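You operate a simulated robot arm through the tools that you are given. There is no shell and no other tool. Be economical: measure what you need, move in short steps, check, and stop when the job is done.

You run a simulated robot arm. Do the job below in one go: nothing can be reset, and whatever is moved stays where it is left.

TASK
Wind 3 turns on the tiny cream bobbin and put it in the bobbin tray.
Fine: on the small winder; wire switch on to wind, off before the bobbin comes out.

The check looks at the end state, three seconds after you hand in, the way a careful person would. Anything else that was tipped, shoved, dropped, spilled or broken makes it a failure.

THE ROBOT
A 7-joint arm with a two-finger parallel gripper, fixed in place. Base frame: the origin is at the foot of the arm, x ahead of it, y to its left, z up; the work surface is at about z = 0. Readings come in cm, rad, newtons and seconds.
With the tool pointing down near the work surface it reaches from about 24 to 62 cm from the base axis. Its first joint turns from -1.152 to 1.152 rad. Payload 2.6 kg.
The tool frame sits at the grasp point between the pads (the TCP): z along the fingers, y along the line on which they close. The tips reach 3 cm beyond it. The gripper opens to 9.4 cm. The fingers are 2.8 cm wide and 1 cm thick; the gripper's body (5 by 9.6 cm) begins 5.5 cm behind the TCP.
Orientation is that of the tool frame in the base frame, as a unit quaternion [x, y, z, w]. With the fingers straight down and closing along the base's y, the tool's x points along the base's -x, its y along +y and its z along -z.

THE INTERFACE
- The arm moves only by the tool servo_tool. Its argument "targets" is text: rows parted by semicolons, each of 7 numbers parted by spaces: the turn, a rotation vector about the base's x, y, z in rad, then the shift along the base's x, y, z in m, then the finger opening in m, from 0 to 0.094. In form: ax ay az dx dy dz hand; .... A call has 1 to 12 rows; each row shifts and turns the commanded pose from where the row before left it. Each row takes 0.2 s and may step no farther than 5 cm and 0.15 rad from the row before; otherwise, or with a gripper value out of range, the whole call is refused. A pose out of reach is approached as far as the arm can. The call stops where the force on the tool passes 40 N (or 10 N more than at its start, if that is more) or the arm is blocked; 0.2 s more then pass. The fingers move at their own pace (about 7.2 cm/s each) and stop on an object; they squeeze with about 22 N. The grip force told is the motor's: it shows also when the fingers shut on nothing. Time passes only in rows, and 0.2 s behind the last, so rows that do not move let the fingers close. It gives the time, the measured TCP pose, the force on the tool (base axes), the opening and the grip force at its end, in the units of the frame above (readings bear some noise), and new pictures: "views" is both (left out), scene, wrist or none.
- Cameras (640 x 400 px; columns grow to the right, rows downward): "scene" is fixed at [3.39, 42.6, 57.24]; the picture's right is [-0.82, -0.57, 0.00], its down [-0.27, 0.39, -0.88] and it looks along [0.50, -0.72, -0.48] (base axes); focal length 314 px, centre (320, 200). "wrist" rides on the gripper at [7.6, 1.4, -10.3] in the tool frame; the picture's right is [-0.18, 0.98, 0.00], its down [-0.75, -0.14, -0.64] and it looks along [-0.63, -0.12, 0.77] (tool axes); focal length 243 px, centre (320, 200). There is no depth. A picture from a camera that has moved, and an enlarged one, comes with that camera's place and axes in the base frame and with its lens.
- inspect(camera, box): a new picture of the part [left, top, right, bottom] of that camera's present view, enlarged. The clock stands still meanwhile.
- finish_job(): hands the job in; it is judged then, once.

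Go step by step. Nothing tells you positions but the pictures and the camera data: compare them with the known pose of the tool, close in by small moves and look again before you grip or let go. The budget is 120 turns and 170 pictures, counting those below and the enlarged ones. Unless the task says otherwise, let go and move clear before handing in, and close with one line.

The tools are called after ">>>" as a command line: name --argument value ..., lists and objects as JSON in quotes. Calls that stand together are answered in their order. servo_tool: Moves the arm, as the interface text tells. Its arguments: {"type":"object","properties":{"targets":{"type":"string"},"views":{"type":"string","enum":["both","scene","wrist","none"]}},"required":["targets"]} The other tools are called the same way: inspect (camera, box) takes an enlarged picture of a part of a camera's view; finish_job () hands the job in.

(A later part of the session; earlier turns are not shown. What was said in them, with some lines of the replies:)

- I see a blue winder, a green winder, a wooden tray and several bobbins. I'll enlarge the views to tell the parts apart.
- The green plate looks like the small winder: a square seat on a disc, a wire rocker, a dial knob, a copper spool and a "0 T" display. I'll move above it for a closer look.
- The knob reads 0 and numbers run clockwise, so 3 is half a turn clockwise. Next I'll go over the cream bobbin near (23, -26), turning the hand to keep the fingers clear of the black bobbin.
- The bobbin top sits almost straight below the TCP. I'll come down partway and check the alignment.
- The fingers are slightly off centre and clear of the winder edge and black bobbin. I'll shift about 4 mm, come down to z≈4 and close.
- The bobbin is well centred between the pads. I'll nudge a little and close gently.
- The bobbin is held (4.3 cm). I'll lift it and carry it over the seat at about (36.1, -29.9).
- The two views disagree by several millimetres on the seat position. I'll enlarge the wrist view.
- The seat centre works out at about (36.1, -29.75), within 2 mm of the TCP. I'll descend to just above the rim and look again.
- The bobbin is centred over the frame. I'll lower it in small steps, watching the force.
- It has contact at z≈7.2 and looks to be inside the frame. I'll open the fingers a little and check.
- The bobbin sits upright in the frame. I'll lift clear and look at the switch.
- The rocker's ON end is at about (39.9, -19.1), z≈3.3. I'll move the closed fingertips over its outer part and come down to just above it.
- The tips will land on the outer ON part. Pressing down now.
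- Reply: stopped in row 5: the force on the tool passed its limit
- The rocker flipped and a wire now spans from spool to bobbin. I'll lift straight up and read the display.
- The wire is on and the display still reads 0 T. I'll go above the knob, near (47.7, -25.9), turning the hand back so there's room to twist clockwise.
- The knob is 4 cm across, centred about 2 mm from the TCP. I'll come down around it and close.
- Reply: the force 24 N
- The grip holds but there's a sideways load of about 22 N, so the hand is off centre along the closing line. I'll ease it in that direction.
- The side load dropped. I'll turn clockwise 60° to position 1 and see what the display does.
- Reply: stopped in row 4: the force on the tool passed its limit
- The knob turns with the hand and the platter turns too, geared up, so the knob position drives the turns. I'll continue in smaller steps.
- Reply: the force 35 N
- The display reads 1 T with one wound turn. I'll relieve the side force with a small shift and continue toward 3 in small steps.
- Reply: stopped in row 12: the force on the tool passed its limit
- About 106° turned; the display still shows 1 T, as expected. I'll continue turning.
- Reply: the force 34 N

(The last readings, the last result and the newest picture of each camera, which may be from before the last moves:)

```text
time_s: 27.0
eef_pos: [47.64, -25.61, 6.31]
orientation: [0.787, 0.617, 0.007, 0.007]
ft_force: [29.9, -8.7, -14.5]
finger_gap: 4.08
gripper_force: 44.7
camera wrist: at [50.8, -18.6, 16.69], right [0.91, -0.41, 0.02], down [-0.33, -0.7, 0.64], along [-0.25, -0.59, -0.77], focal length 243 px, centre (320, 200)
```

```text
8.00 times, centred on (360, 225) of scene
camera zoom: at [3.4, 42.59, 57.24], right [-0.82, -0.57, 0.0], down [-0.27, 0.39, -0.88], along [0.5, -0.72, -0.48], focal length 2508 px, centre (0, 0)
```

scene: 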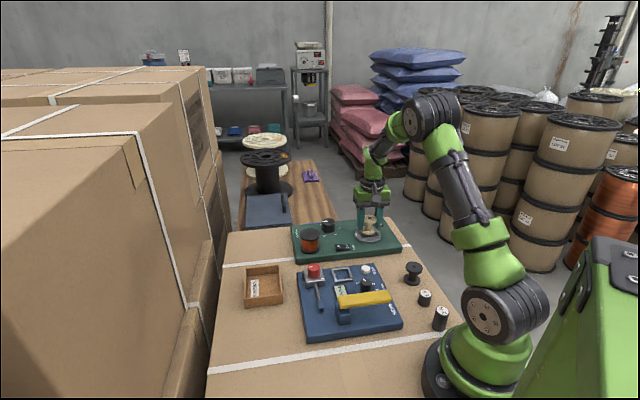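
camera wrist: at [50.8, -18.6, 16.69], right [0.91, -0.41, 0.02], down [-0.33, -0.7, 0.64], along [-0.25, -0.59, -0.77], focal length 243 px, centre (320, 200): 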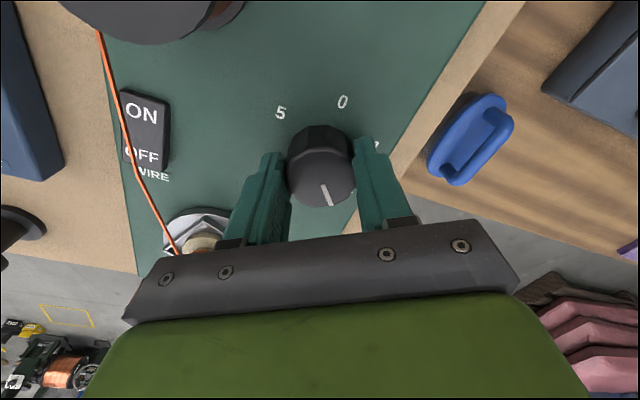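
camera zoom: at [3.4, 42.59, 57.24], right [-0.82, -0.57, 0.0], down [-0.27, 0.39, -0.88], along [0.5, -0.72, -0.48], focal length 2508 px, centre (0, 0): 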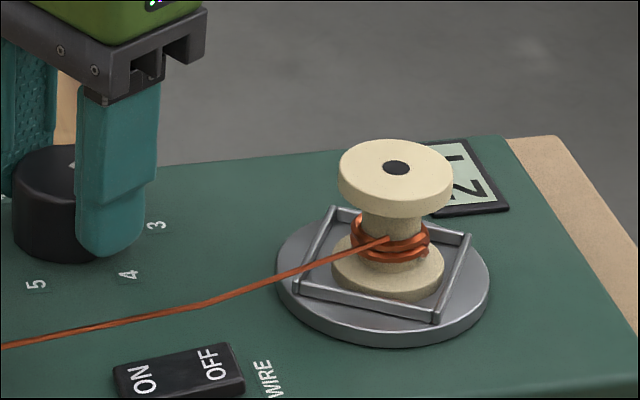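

2 T now, at about 143°. I'll relieve the side force and turn most of the remaining 37°.

>>> servo_tool --targets "0 0 0 0.001 -0.0004 -0.0005 0.037; 0 0 -0.08 0 0 0 0.037; 0 0 -0.08 0 0 0 0.037; 0 0 -0.08 0 0 0 0.037; 0 0 -0.08 0 0 0 0.037; 0 0 -0.08 0 0 0 0.037; 0 0 -0.08 0 0 0 0.037; 0 0 -0.08 0 0 0 0.037; 0 0 -0.06 0 0 0 0.037; 0 0 0 0 0 0 0.037" --views "wrist"

>>> inspect --camera "scene" --box '[320, 200, 400, 250]'

```text
time_s: 29.2
eef_pos: [47.86, -25.68, 6.43]
orientation: [0.938, 0.347, 0.006, 0.006]
ft_force: [27.4, 1.2, -5.5]
finger_gap: 4.07
gripper_force: 45.2
camera wrist: at [54.47, -21.76, 16.72], right [0.5, -0.87, 0.01], down [-0.67, -0.38, 0.64], along [-0.54, -0.33, -0.77], focal length 243 px, centre (320, 200)
```

wrist: 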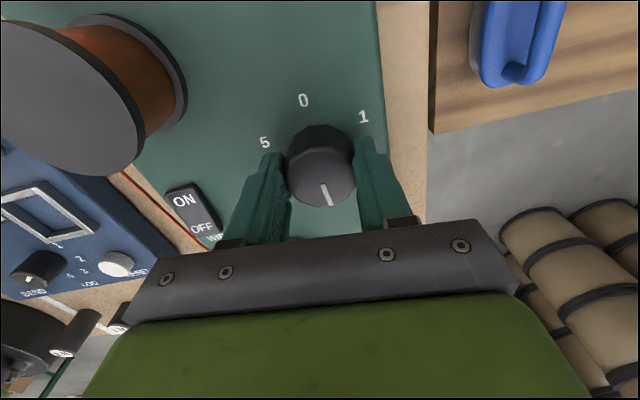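

```text
8.00 times, centred on (360, 225) of scene
camera zoom: at [3.39, 42.6, 57.24], right [-0.82, -0.57, 0.0], down [-0.27, 0.39, -0.88], along [0.5, -0.72, -0.48], focal length 2508 px, centre (0, 0)
```

zoom: 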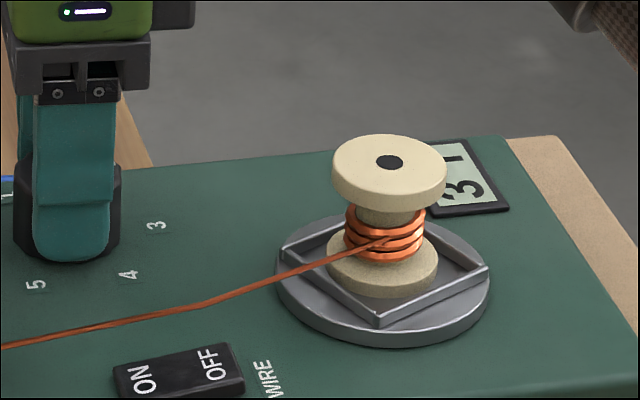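

The display reads 3 T with three coils on the bobbin. I'll release the knob, lift clear and confirm it holds.

>>> servo_tool --targets "0 0 0 0 0 0 0.05; 0 0 0 0 0 0 0.06; 0 0 0 0 0 0 0.06; 0 0 0 0 0 0.04 0.06; 0 0 0 0 0 0.05 0.06; 0 0 0 0 0 0 0.06" --views "wrist"

>>> inspect --camera "scene" --box '[310, 200, 400, 256]'

```text
time_s: 30.6
eef_pos: [47.82, -25.74, 15.08]
orientation: [0.938, 0.348, 0.003, 0.007]
ft_force: [-0.4, 0.3, 0.4]
finger_gap: 6.01
gripper_force: 0.2
camera wrist: at [54.5, -21.84, 25.49], right [0.5, -0.86, 0.01], down [-0.67, -0.38, 0.64], along [-0.55, -0.33, -0.77], focal length 243 px, centre (320, 200)
```

wrist: 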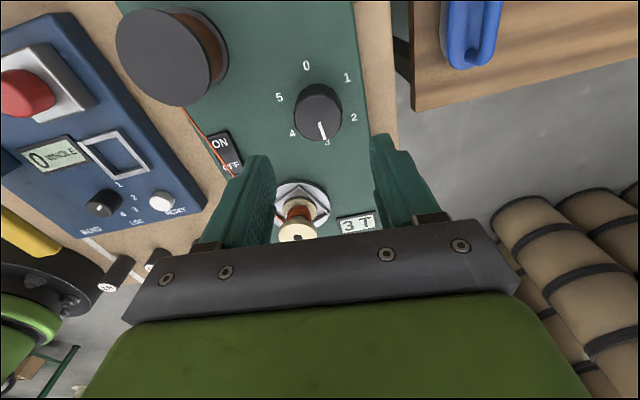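

```text
7.11 times, centred on (355, 228) of scene
camera zoom: at [3.39, 42.6, 57.24], right [-0.82, -0.57, 0.0], down [-0.27, 0.39, -0.88], along [0.5, -0.72, -0.48], focal length 2229 px, centre (71, 1)
```

zoom: 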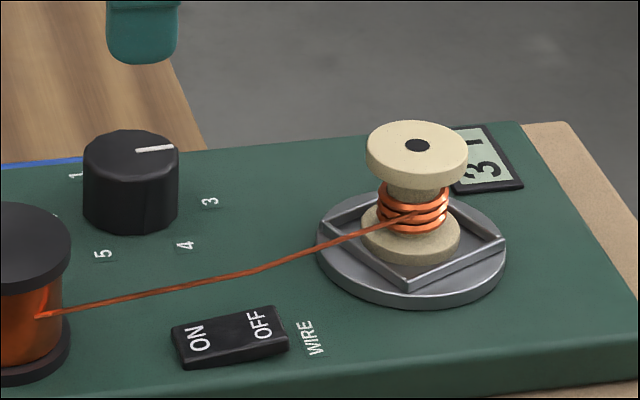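

It holds at 3 T and the knob points at 3. Next I'll swing the hand back and go over the OFF end of the switch at about (37.7, -21.2).

>>> servo_tool --targets "0 0 0.147 0 0 0.01 0.04; 0 0 0.147 -0.011 0.005 0 0.02; 0 0 0.147 -0.011 0.005 0 0; 0 0 0.147 -0.011 0.005 0 0; 0 0 0.147 -0.011 0.005 0 0; 0 0 0.147 -0.011 0.005 0 0; 0 0 0.147 -0.011 0.005 0 0; 0 0 0.147 -0.011 0.005 0 0; 0 0 0.147 -0.012 0.005 0 0; 0 0 0.147 -0.012 0.005 0 0; 0 0 0.147 0 0 0 0; 0 0 0 0 0 0 0" --views "none"

>>> servo_tool --targets "0 0 0 0 0 -0.04 0; 0 0 0 0 0 -0.04 0; 0 0 0 0 0 0 0" --views "wrist"

>>> inspect --camera "scene" --box '[300, 205, 400, 267]'

```text
time_s: 33.2
eef_pos: [37.6, -21.19, 16.28]
orientation: [0.395, 0.919, 0.008, 0.002]
ft_force: [0.4, 0.5, 0.4]
finger_gap: 0.0
gripper_force: 22.6
```

```text
time_s: 34.0
eef_pos: [37.44, -21.21, 8.37]
orientation: [0.395, 0.919, 0.008, 0.002]
ft_force: [-0.1, 0.0, -0.4]
finger_gap: 0.0
gripper_force: 22.2
camera wrist: at [33.31, -14.82, 18.7], right [0.84, 0.54, 0.01], down [0.41, -0.65, 0.64], along [0.35, -0.53, -0.77], focal length 243 px, centre (320, 200)
```

wrist: 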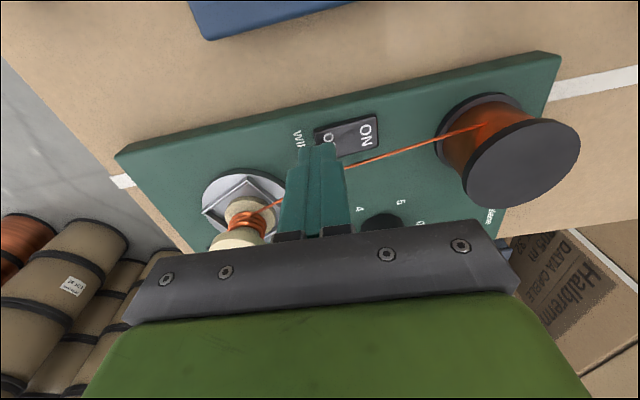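

```text
6.40 times, centred on (350, 236) of scene
camera zoom: at [3.39, 42.6, 57.24], right [-0.82, -0.57, 0.0], down [-0.27, 0.39, -0.88], along [0.5, -0.72, -0.48], focal length 2006 px, centre (128, -30)
```

zoom: 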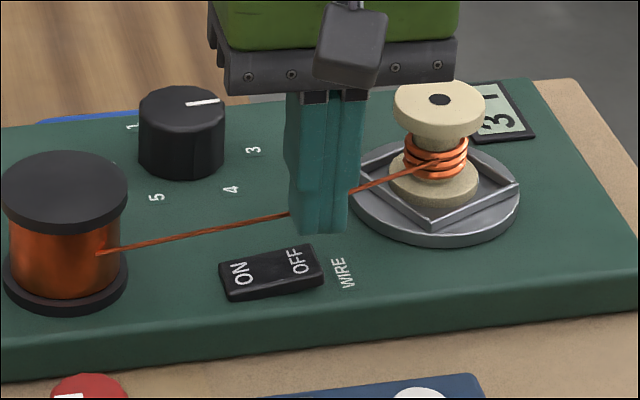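

The tips are slightly too far outboard; I'll shift 5 mm inward and press OFF.

>>> servo_tool --targets "0 0 0 0.004 0.003 -0.01 0; 0 0 0 0 0 -0.006 0; 0 0 0 0 0 -0.004 0; 0 0 0 0 0 -0.003 0; 0 0 0 0 0 -0.002 0; 0 0 0 0 0 0 0" --views "none"

>>> inspect --camera "scene" --box '[300, 205, 400, 267]'

```text
time_s: 35.1
eef_pos: [37.92, -20.84, 6.19]
orientation: [0.398, 0.917, 0.008, 0.002]
ft_force: [-4.1, 1.2, 7.2]
finger_gap: 0.01
gripper_force: 22.0
stopped in row 5: the force on the tool passed its limit (the readings are from after the stop); the commanded pose is now the measured one
```

```text
6.40 times, centred on (350, 236) of scene
camera zoom: at [3.38, 42.6, 57.24], right [-0.82, -0.57, 0.0], down [-0.27, 0.39, -0.88], along [0.5, -0.72, -0.48], focal length 2006 px, centre (128, -30)
```

zoom: 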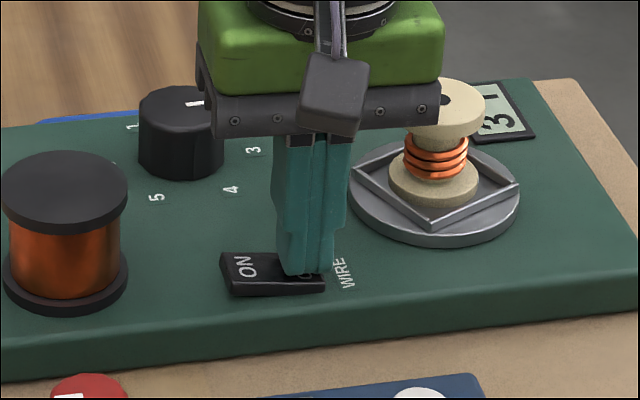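

OFF is pressed: the wire is cut and the coils remain. I'll lift and move over the bobbin.

>>> servo_tool --targets "0 0 0 0 0 0.04 0; 0 0 0 0 0 0.045 0; 0 0 0 -0.006 -0.03 0 0.03; 0 0 0 -0.006 -0.03 0 0.06; 0 0 0 -0.005 -0.03 0 0.065; 0 0 0 0 0 0 0.065" --views "wrist"

>>> inspect --camera "scene" --box '[300, 190, 400, 252]'

>>> inspect --camera "wrist" --box '[240, 60, 400, 160]'

```text
time_s: 36.5
eef_pos: [36.07, -29.76, 14.48]
orientation: [0.397, 0.918, 0.008, 0.002]
ft_force: [0.2, 0.5, 0.3]
finger_gap: 6.49
gripper_force: 0.0
camera wrist: at [31.95, -23.52, 24.85], right [0.84, 0.54, 0.01], down [0.41, -0.65, 0.64], along [0.35, -0.53, -0.77], focal length 243 px, centre (320, 200)
```

wrist: 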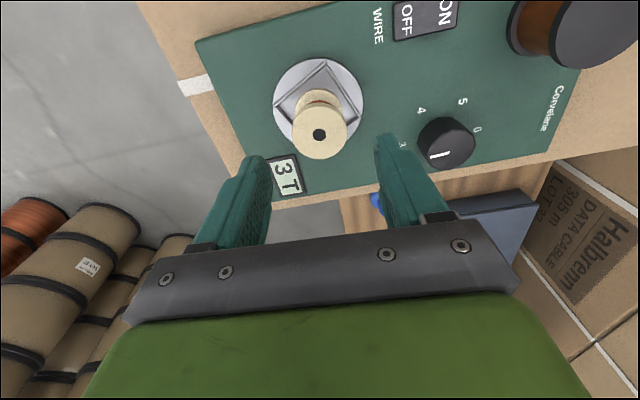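

```text
6.40 times, centred on (350, 221) of scene
camera zoom: at [3.39, 42.6, 57.24], right [-0.82, -0.57, 0.0], down [-0.27, 0.39, -0.88], along [0.5, -0.72, -0.48], focal length 2006 px, centre (128, 66)
```

zoom: 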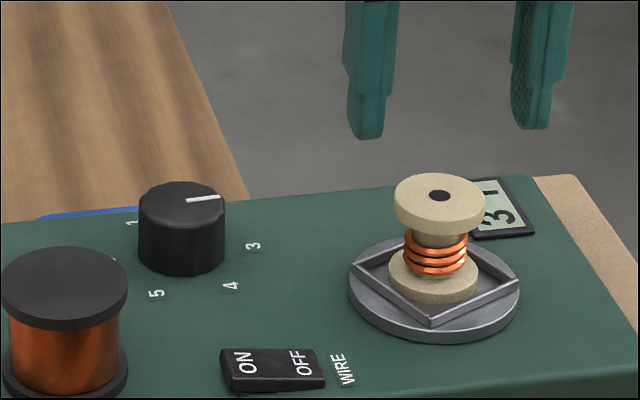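

```text
4.00 times, centred on (320, 110) of wrist
camera zoom: at [31.95, -23.52, 24.85], right [0.84, 0.54, 0.01], down [0.41, -0.65, 0.64], along [0.35, -0.53, -0.77], focal length 970 px, centre (320, 560)
```

zoom: 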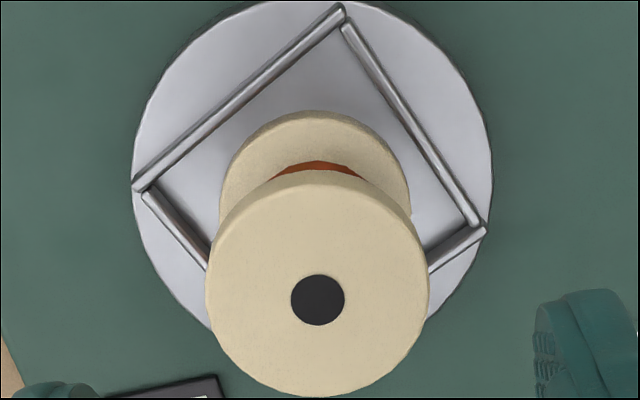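

The bobbin hole sits at about (36.3, -30.05). I'll shift, come down to z≈7.2 and close on the flange.

>>> servo_tool --targets "0 0 0 0.002 -0.003 -0.035 0.065; 0 0 0 0 0 -0.035 0.065; 0 0 0 0 0 -0.002 0.065; 0 0 0 0 0 0 0.065" --views "wrist"

>>> inspect --camera "scene" --box '[330, 200, 410, 250]'

```text
time_s: 37.5
eef_pos: [36.56, -30.02, 7.27]
orientation: [0.398, 0.917, 0.008, 0.001]
ft_force: [-0.3, -0.1, -0.1]
finger_gap: 6.51
gripper_force: 0.0
camera wrist: at [32.38, -23.8, 17.71], right [0.84, 0.54, 0.01], down [0.41, -0.65, 0.64], along [0.35, -0.53, -0.77], focal length 243 px, centre (320, 200)
```

wrist: 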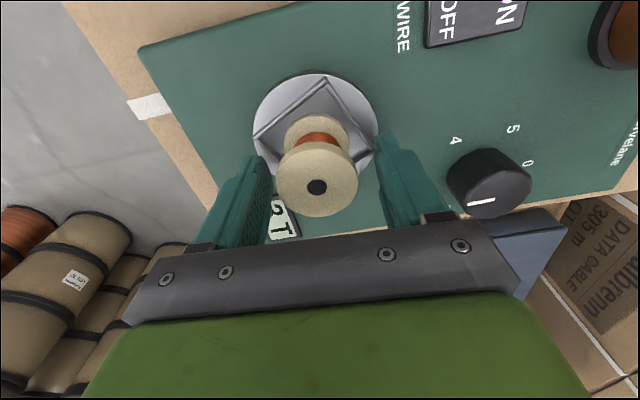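

```text
8.00 times, centred on (370, 225) of scene
camera zoom: at [3.39, 42.6, 57.24], right [-0.82, -0.57, 0.0], down [-0.27, 0.39, -0.88], along [0.5, -0.72, -0.48], focal length 2508 px, centre (-80, 0)
```

zoom: 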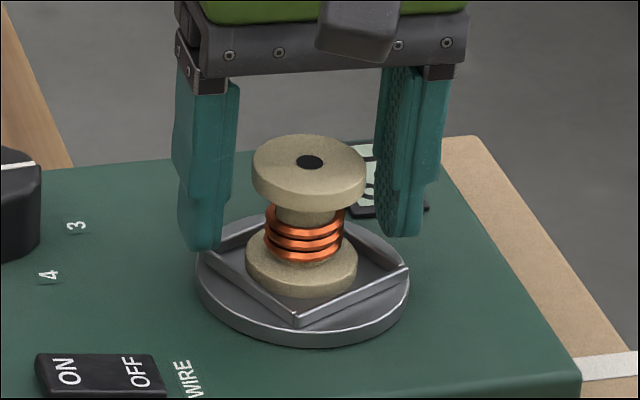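

The bobbin is centred between the pads. Closing, then a straight lift.

>>> servo_tool --targets "0 0 0 -0.0012 -0.0008 0 0.055; 0 0 0 0 0 0 0.042; 0 0 0 0 0 0 0.035; 0 0 0 0 0 0 0.035; 0 0 0 0 0 0.02 0.035; 0 0 0 0 0 0.04 0.035; 0 0 0 0 0 0.04 0.035; 0 0 0 0 0 0 0.035" --views "both"

>>> inspect --camera "scene" --box '[300, 170, 420, 245]'

>>> inspect --camera "scene" --box '[230, 250, 310, 320]'

```text
time_s: 39.3
eef_pos: [36.48, -30.3, 17.54]
orientation: [0.398, 0.917, 0.008, 0.001]
ft_force: [-0.4, 0.5, -0.8]
finger_gap: 4.18
gripper_force: 22.1
camera wrist: at [32.26, -24.03, 27.88], right [0.84, 0.54, 0.01], down [0.41, -0.65, 0.64], along [0.35, -0.53, -0.77], focal length 243 px, centre (320, 200)
```

scene: 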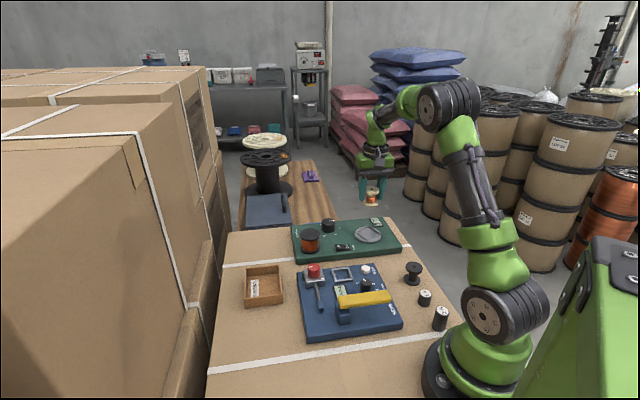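
wrist: 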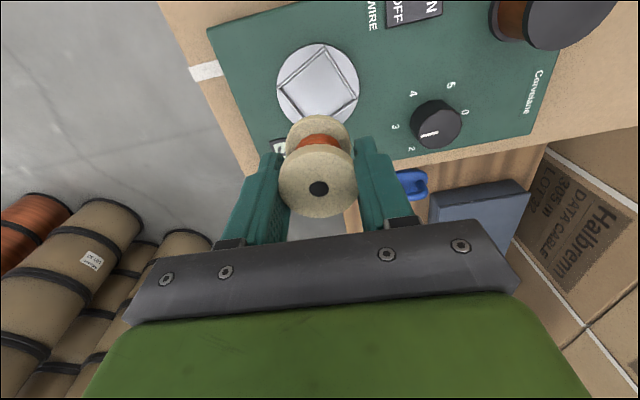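

```text
5.33 times, centred on (360, 208) of scene
camera zoom: at [3.39, 42.6, 57.24], right [-0.82, -0.57, 0.0], down [-0.27, 0.39, -0.88], along [0.5, -0.72, -0.48], focal length 1672 px, centre (107, 160)
```

zoom: 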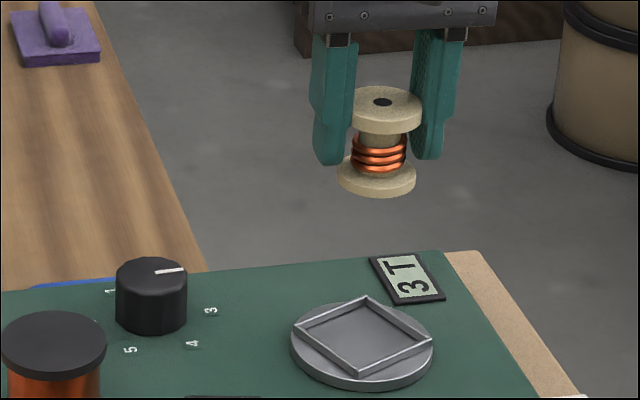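

```text
5.71 times, centred on (270, 285) of scene
camera zoom: at [3.39, 42.6, 57.24], right [-0.82, -0.57, 0.0], down [-0.27, 0.39, -0.88], along [0.5, -0.72, -0.48], focal length 1791 px, centre (606, -286)
```

zoom: 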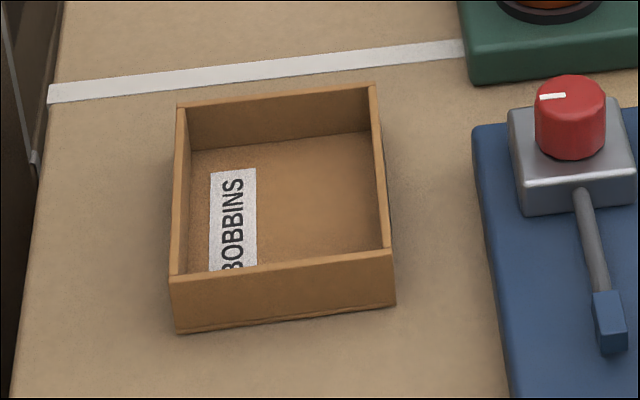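

The wound bobbin is off the winder with its three coils. The tray centre is about (48.3, 2.8), rotated 45°; I'll carry the bobbin there, turning the fingers along the tray's long side.

>>> servo_tool --targets "0 0 0.145 0.0107 0.03 0 0.035; 0 0 0.145 0.0107 0.03 0 0.035; 0 0 0.145 0.0107 0.03 0 0.035; 0 0 0.145 0.0107 0.03 0 0.035; 0 0 0.145 0.0107 0.03 0 0.035; 0 0 0.145 0.0107 0.03 0 0.035; 0 0 0.145 0.0107 0.03 0 0.035; 0 0 0.145 0.0107 0.03 0 0.035; 0 0 0.145 0.0107 0.03 0 0.035; 0 0 0.145 0.0107 0.03 0 0.035; 0 0 0.145 0.0107 0.03 0 0.035; 0 0 0 0 0 0 0.035" --views "wrist"

>>> servo_tool --targets "0 0 0 0 0 -0.04 0.035; 0 0 0 0 0 -0.025 0.035; 0 0 0 0 0 0 0.035" --views "both"

>>> inspect --camera "scene" --box '[215, 220, 335, 320]'

```text
time_s: 41.9
eef_pos: [48.29, 2.77, 17.31]
orientation: [-0.38, 0.925, 0.007, -0.005]
ft_force: [-0.1, 0.0, -0.9]
finger_gap: 4.16
gripper_force: 21.7
camera wrist: at [42.05, -1.73, 27.69], right [-0.56, 0.83, 0.01], down [0.64, 0.42, 0.64], along [0.52, 0.37, -0.77], focal length 243 px, centre (320, 200)
```

wrist: 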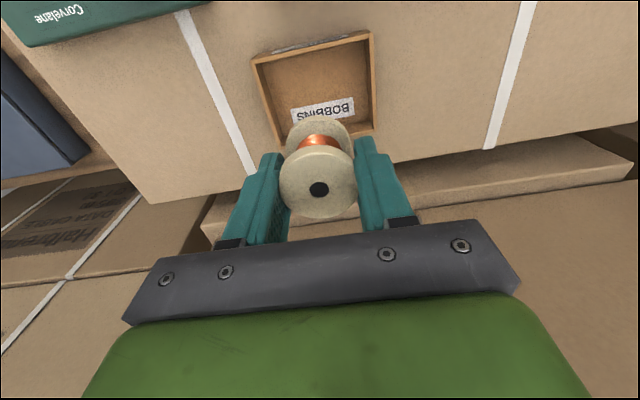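

```text
time_s: 42.7
eef_pos: [48.27, 2.9, 10.98]
orientation: [-0.379, 0.926, 0.007, -0.004]
ft_force: [-0.3, 0.4, -0.2]
finger_gap: 4.18
gripper_force: 22.4
camera wrist: at [42.03, -1.69, 21.32], right [-0.56, 0.83, 0.01], down [0.64, 0.42, 0.64], along [0.52, 0.37, -0.77], focal length 243 px, centre (320, 200)
```

scene: 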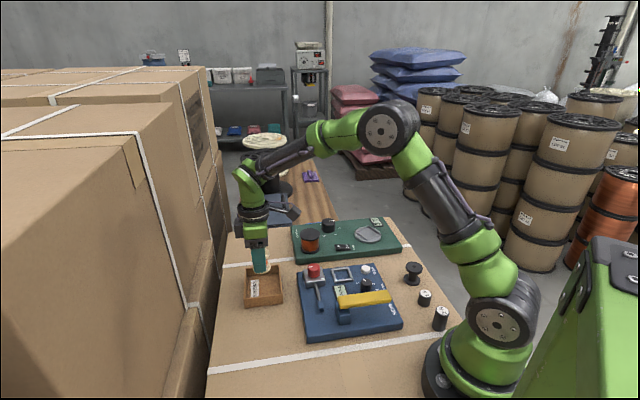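
wrist: 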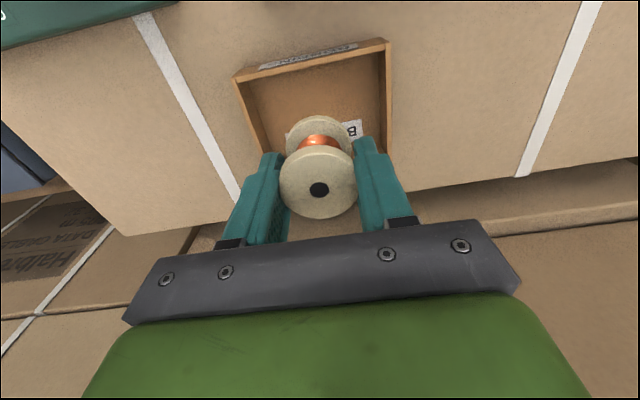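

```text
4.00 times, centred on (275, 270) of scene
camera zoom: at [3.39, 42.6, 57.24], right [-0.82, -0.57, 0.0], down [-0.27, 0.39, -0.88], along [0.5, -0.72, -0.48], focal length 1254 px, centre (500, -80)
```

zoom: 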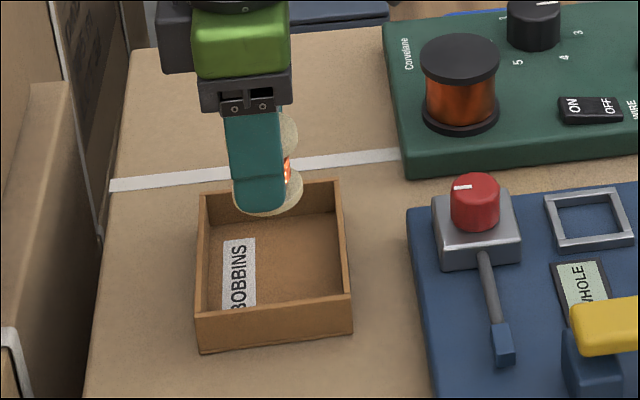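

The TCP lines up with the tray centre. I'll lower in steps until light contact.

>>> servo_tool --targets "0 0 0 -0.0015 -0.001 -0.03 0.035; 0 0 0 0 0 -0.02 0.035; 0 0 0 0 0 -0.01 0.035; 0 0 0 0 0 -0.004 0.035; 0 0 0 0 0 0 0.035" --views "wrist"

>>> inspect --camera "scene" --box '[215, 235, 315, 310]'

```text
time_s: 43.9
eef_pos: [48.02, 2.58, 4.61]
orientation: [-0.379, 0.926, 0.007, -0.004]
ft_force: [0.4, 0.2, -0.6]
finger_gap: 4.14
gripper_force: 21.6
camera wrist: at [41.71, -1.91, 14.9], right [-0.56, 0.83, 0.01], down [0.64, 0.42, 0.64], along [0.52, 0.37, -0.77], focal length 243 px, centre (320, 200)
```

wrist: 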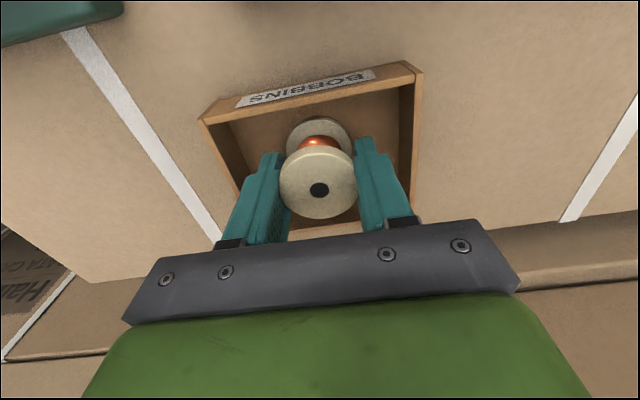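

```text
5.33 times, centred on (265, 272) of scene
camera zoom: at [3.39, 42.6, 57.24], right [-0.82, -0.57, 0.0], down [-0.27, 0.39, -0.88], along [0.5, -0.72, -0.48], focal length 1672 px, centre (613, -187)
```

zoom: 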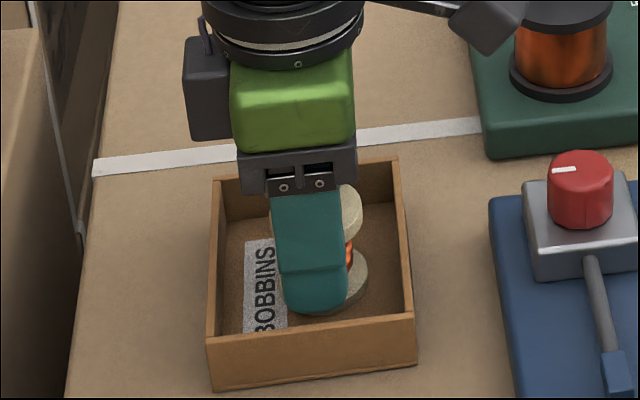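

No contact yet; the bobbin is inside the tray. I'll lower a few millimetres more until it touches.

>>> servo_tool --targets "0 0 0 0 0 -0.001 0.035; 0 0 0 0 0 -0.001 0.035; 0 0 0 0 0 -0.001 0.035; 0 0 0 0 0 0 0.035" --views "none"

```text
time_s: 44.9
eef_pos: [48.15, 2.54, 4.32]
orientation: [-0.378, 0.926, 0.006, -0.003]
ft_force: [-3.7, -0.7, 15.5]
finger_gap: 4.12
gripper_force: 21.9
```

Contact at 15 N, so it rests on the tray floor. Opening modestly, then lifting straight up.

>>> servo_tool --targets "0 0 0 0 0 0.001 0.048; 0 0 0 0 0 0 0.056; 0 0 0 0 0 0 0.056; 0 0 0 0 0 0.03 0.056; 0 0 0 0 0 0.04 0.056; 0 0 0 0 0 0.05 0.056; 0 0 0 -0.03 0 0.05 0.056; 0 0 0 -0.04 0 0.02 0.056; 0 0 0 0 0 0 0.056" --views "both"

>>> inspect --camera "scene" --box '[215, 235, 315, 310]'

>>> inspect --camera "scene" --box '[280, 205, 420, 290]'

```text
refused: row 7 steps farther than a row can; nothing moved
```

```text
5.33 times, centred on (265, 272) of scene
camera zoom: at [3.38, 42.6, 57.24], right [-0.82, -0.57, 0.0], down [-0.27, 0.39, -0.88], along [0.5, -0.72, -0.48], focal length 1672 px, centre (613, -187)
```

zoom: 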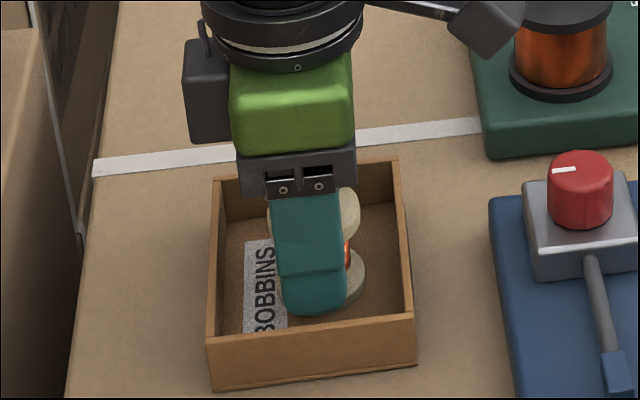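

```text
4.57 times, centred on (350, 248) of scene
camera zoom: at [3.38, 42.6, 57.24], right [-0.82, -0.57, 0.0], down [-0.27, 0.39, -0.88], along [0.5, -0.72, -0.48], focal length 1433 px, centre (183, -17)
```

zoom: 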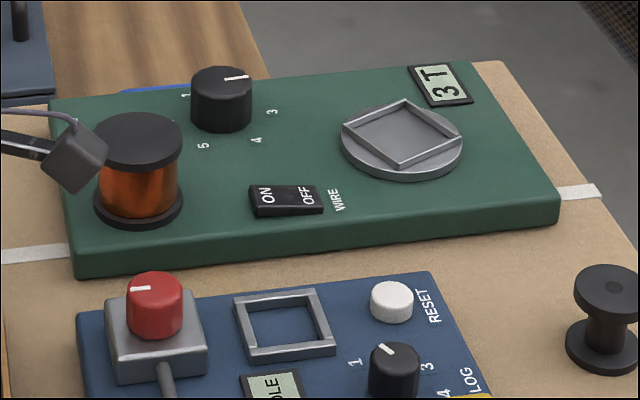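

One row was too long, so nothing moved. I'll repeat the release and lift with shorter steps.

>>> servo_tool --targets "0 0 0 0 0 0.001 0.048; 0 0 0 0 0 0 0.056; 0 0 0 0 0 0 0.056; 0 0 0 0 0 0.03 0.056; 0 0 0 0 0 0.04 0.056; 0 0 0 0 0 0.045 0.056; 0 0 0 -0.03 0 0.03 0.056; 0 0 0 -0.04 0 0.02 0.056; 0 0 0 -0.03 0 0.02 0.056; 0 0 0 0 0 0 0.056" --views "both"

>>> inspect --camera "scene" --box '[215, 235, 315, 310]'

```text
time_s: 47.1
eef_pos: [37.92, 2.75, 22.79]
orientation: [-0.379, 0.925, 0.007, -0.004]
ft_force: [0.6, 0.9, 0.2]
finger_gap: 5.63
gripper_force: 0.0
camera wrist: at [31.74, -1.85, 33.16], right [-0.56, 0.83, 0.02], down [0.64, 0.42, 0.64], along [0.52, 0.37, -0.77], focal length 243 px, centre (320, 200)
```

scene: 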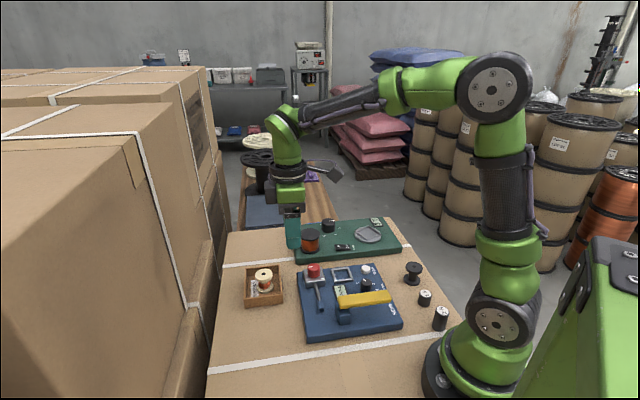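
wrist: 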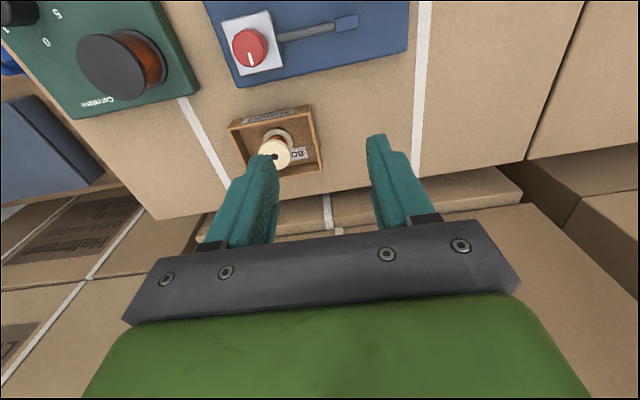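

```text
5.33 times, centred on (265, 272) of scene
camera zoom: at [3.38, 42.6, 57.24], right [-0.82, -0.57, 0.0], down [-0.27, 0.39, -0.88], along [0.5, -0.72, -0.48], focal length 1672 px, centre (613, -187)
```

zoom: 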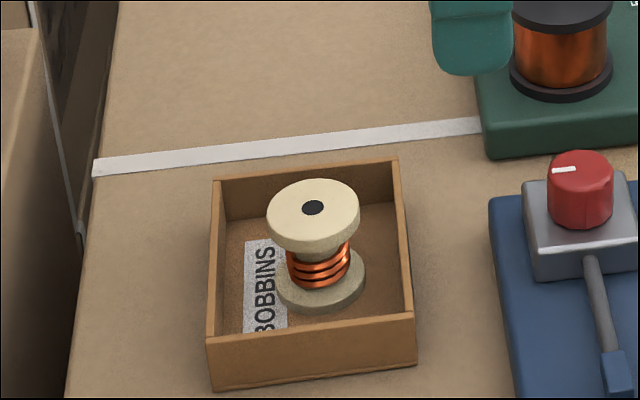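

The bobbin stands in the tray with three turns on it. The wire switch is off, the arm is clear, and nothing else looks disturbed, so I'm handing in.

>>> finish_job

```text
The job is handed in.
```

The tiny cream bobbin was wound with 3 turns on the small winder and now stands in the bobbin tray; the wire switch was turned off before it came out.
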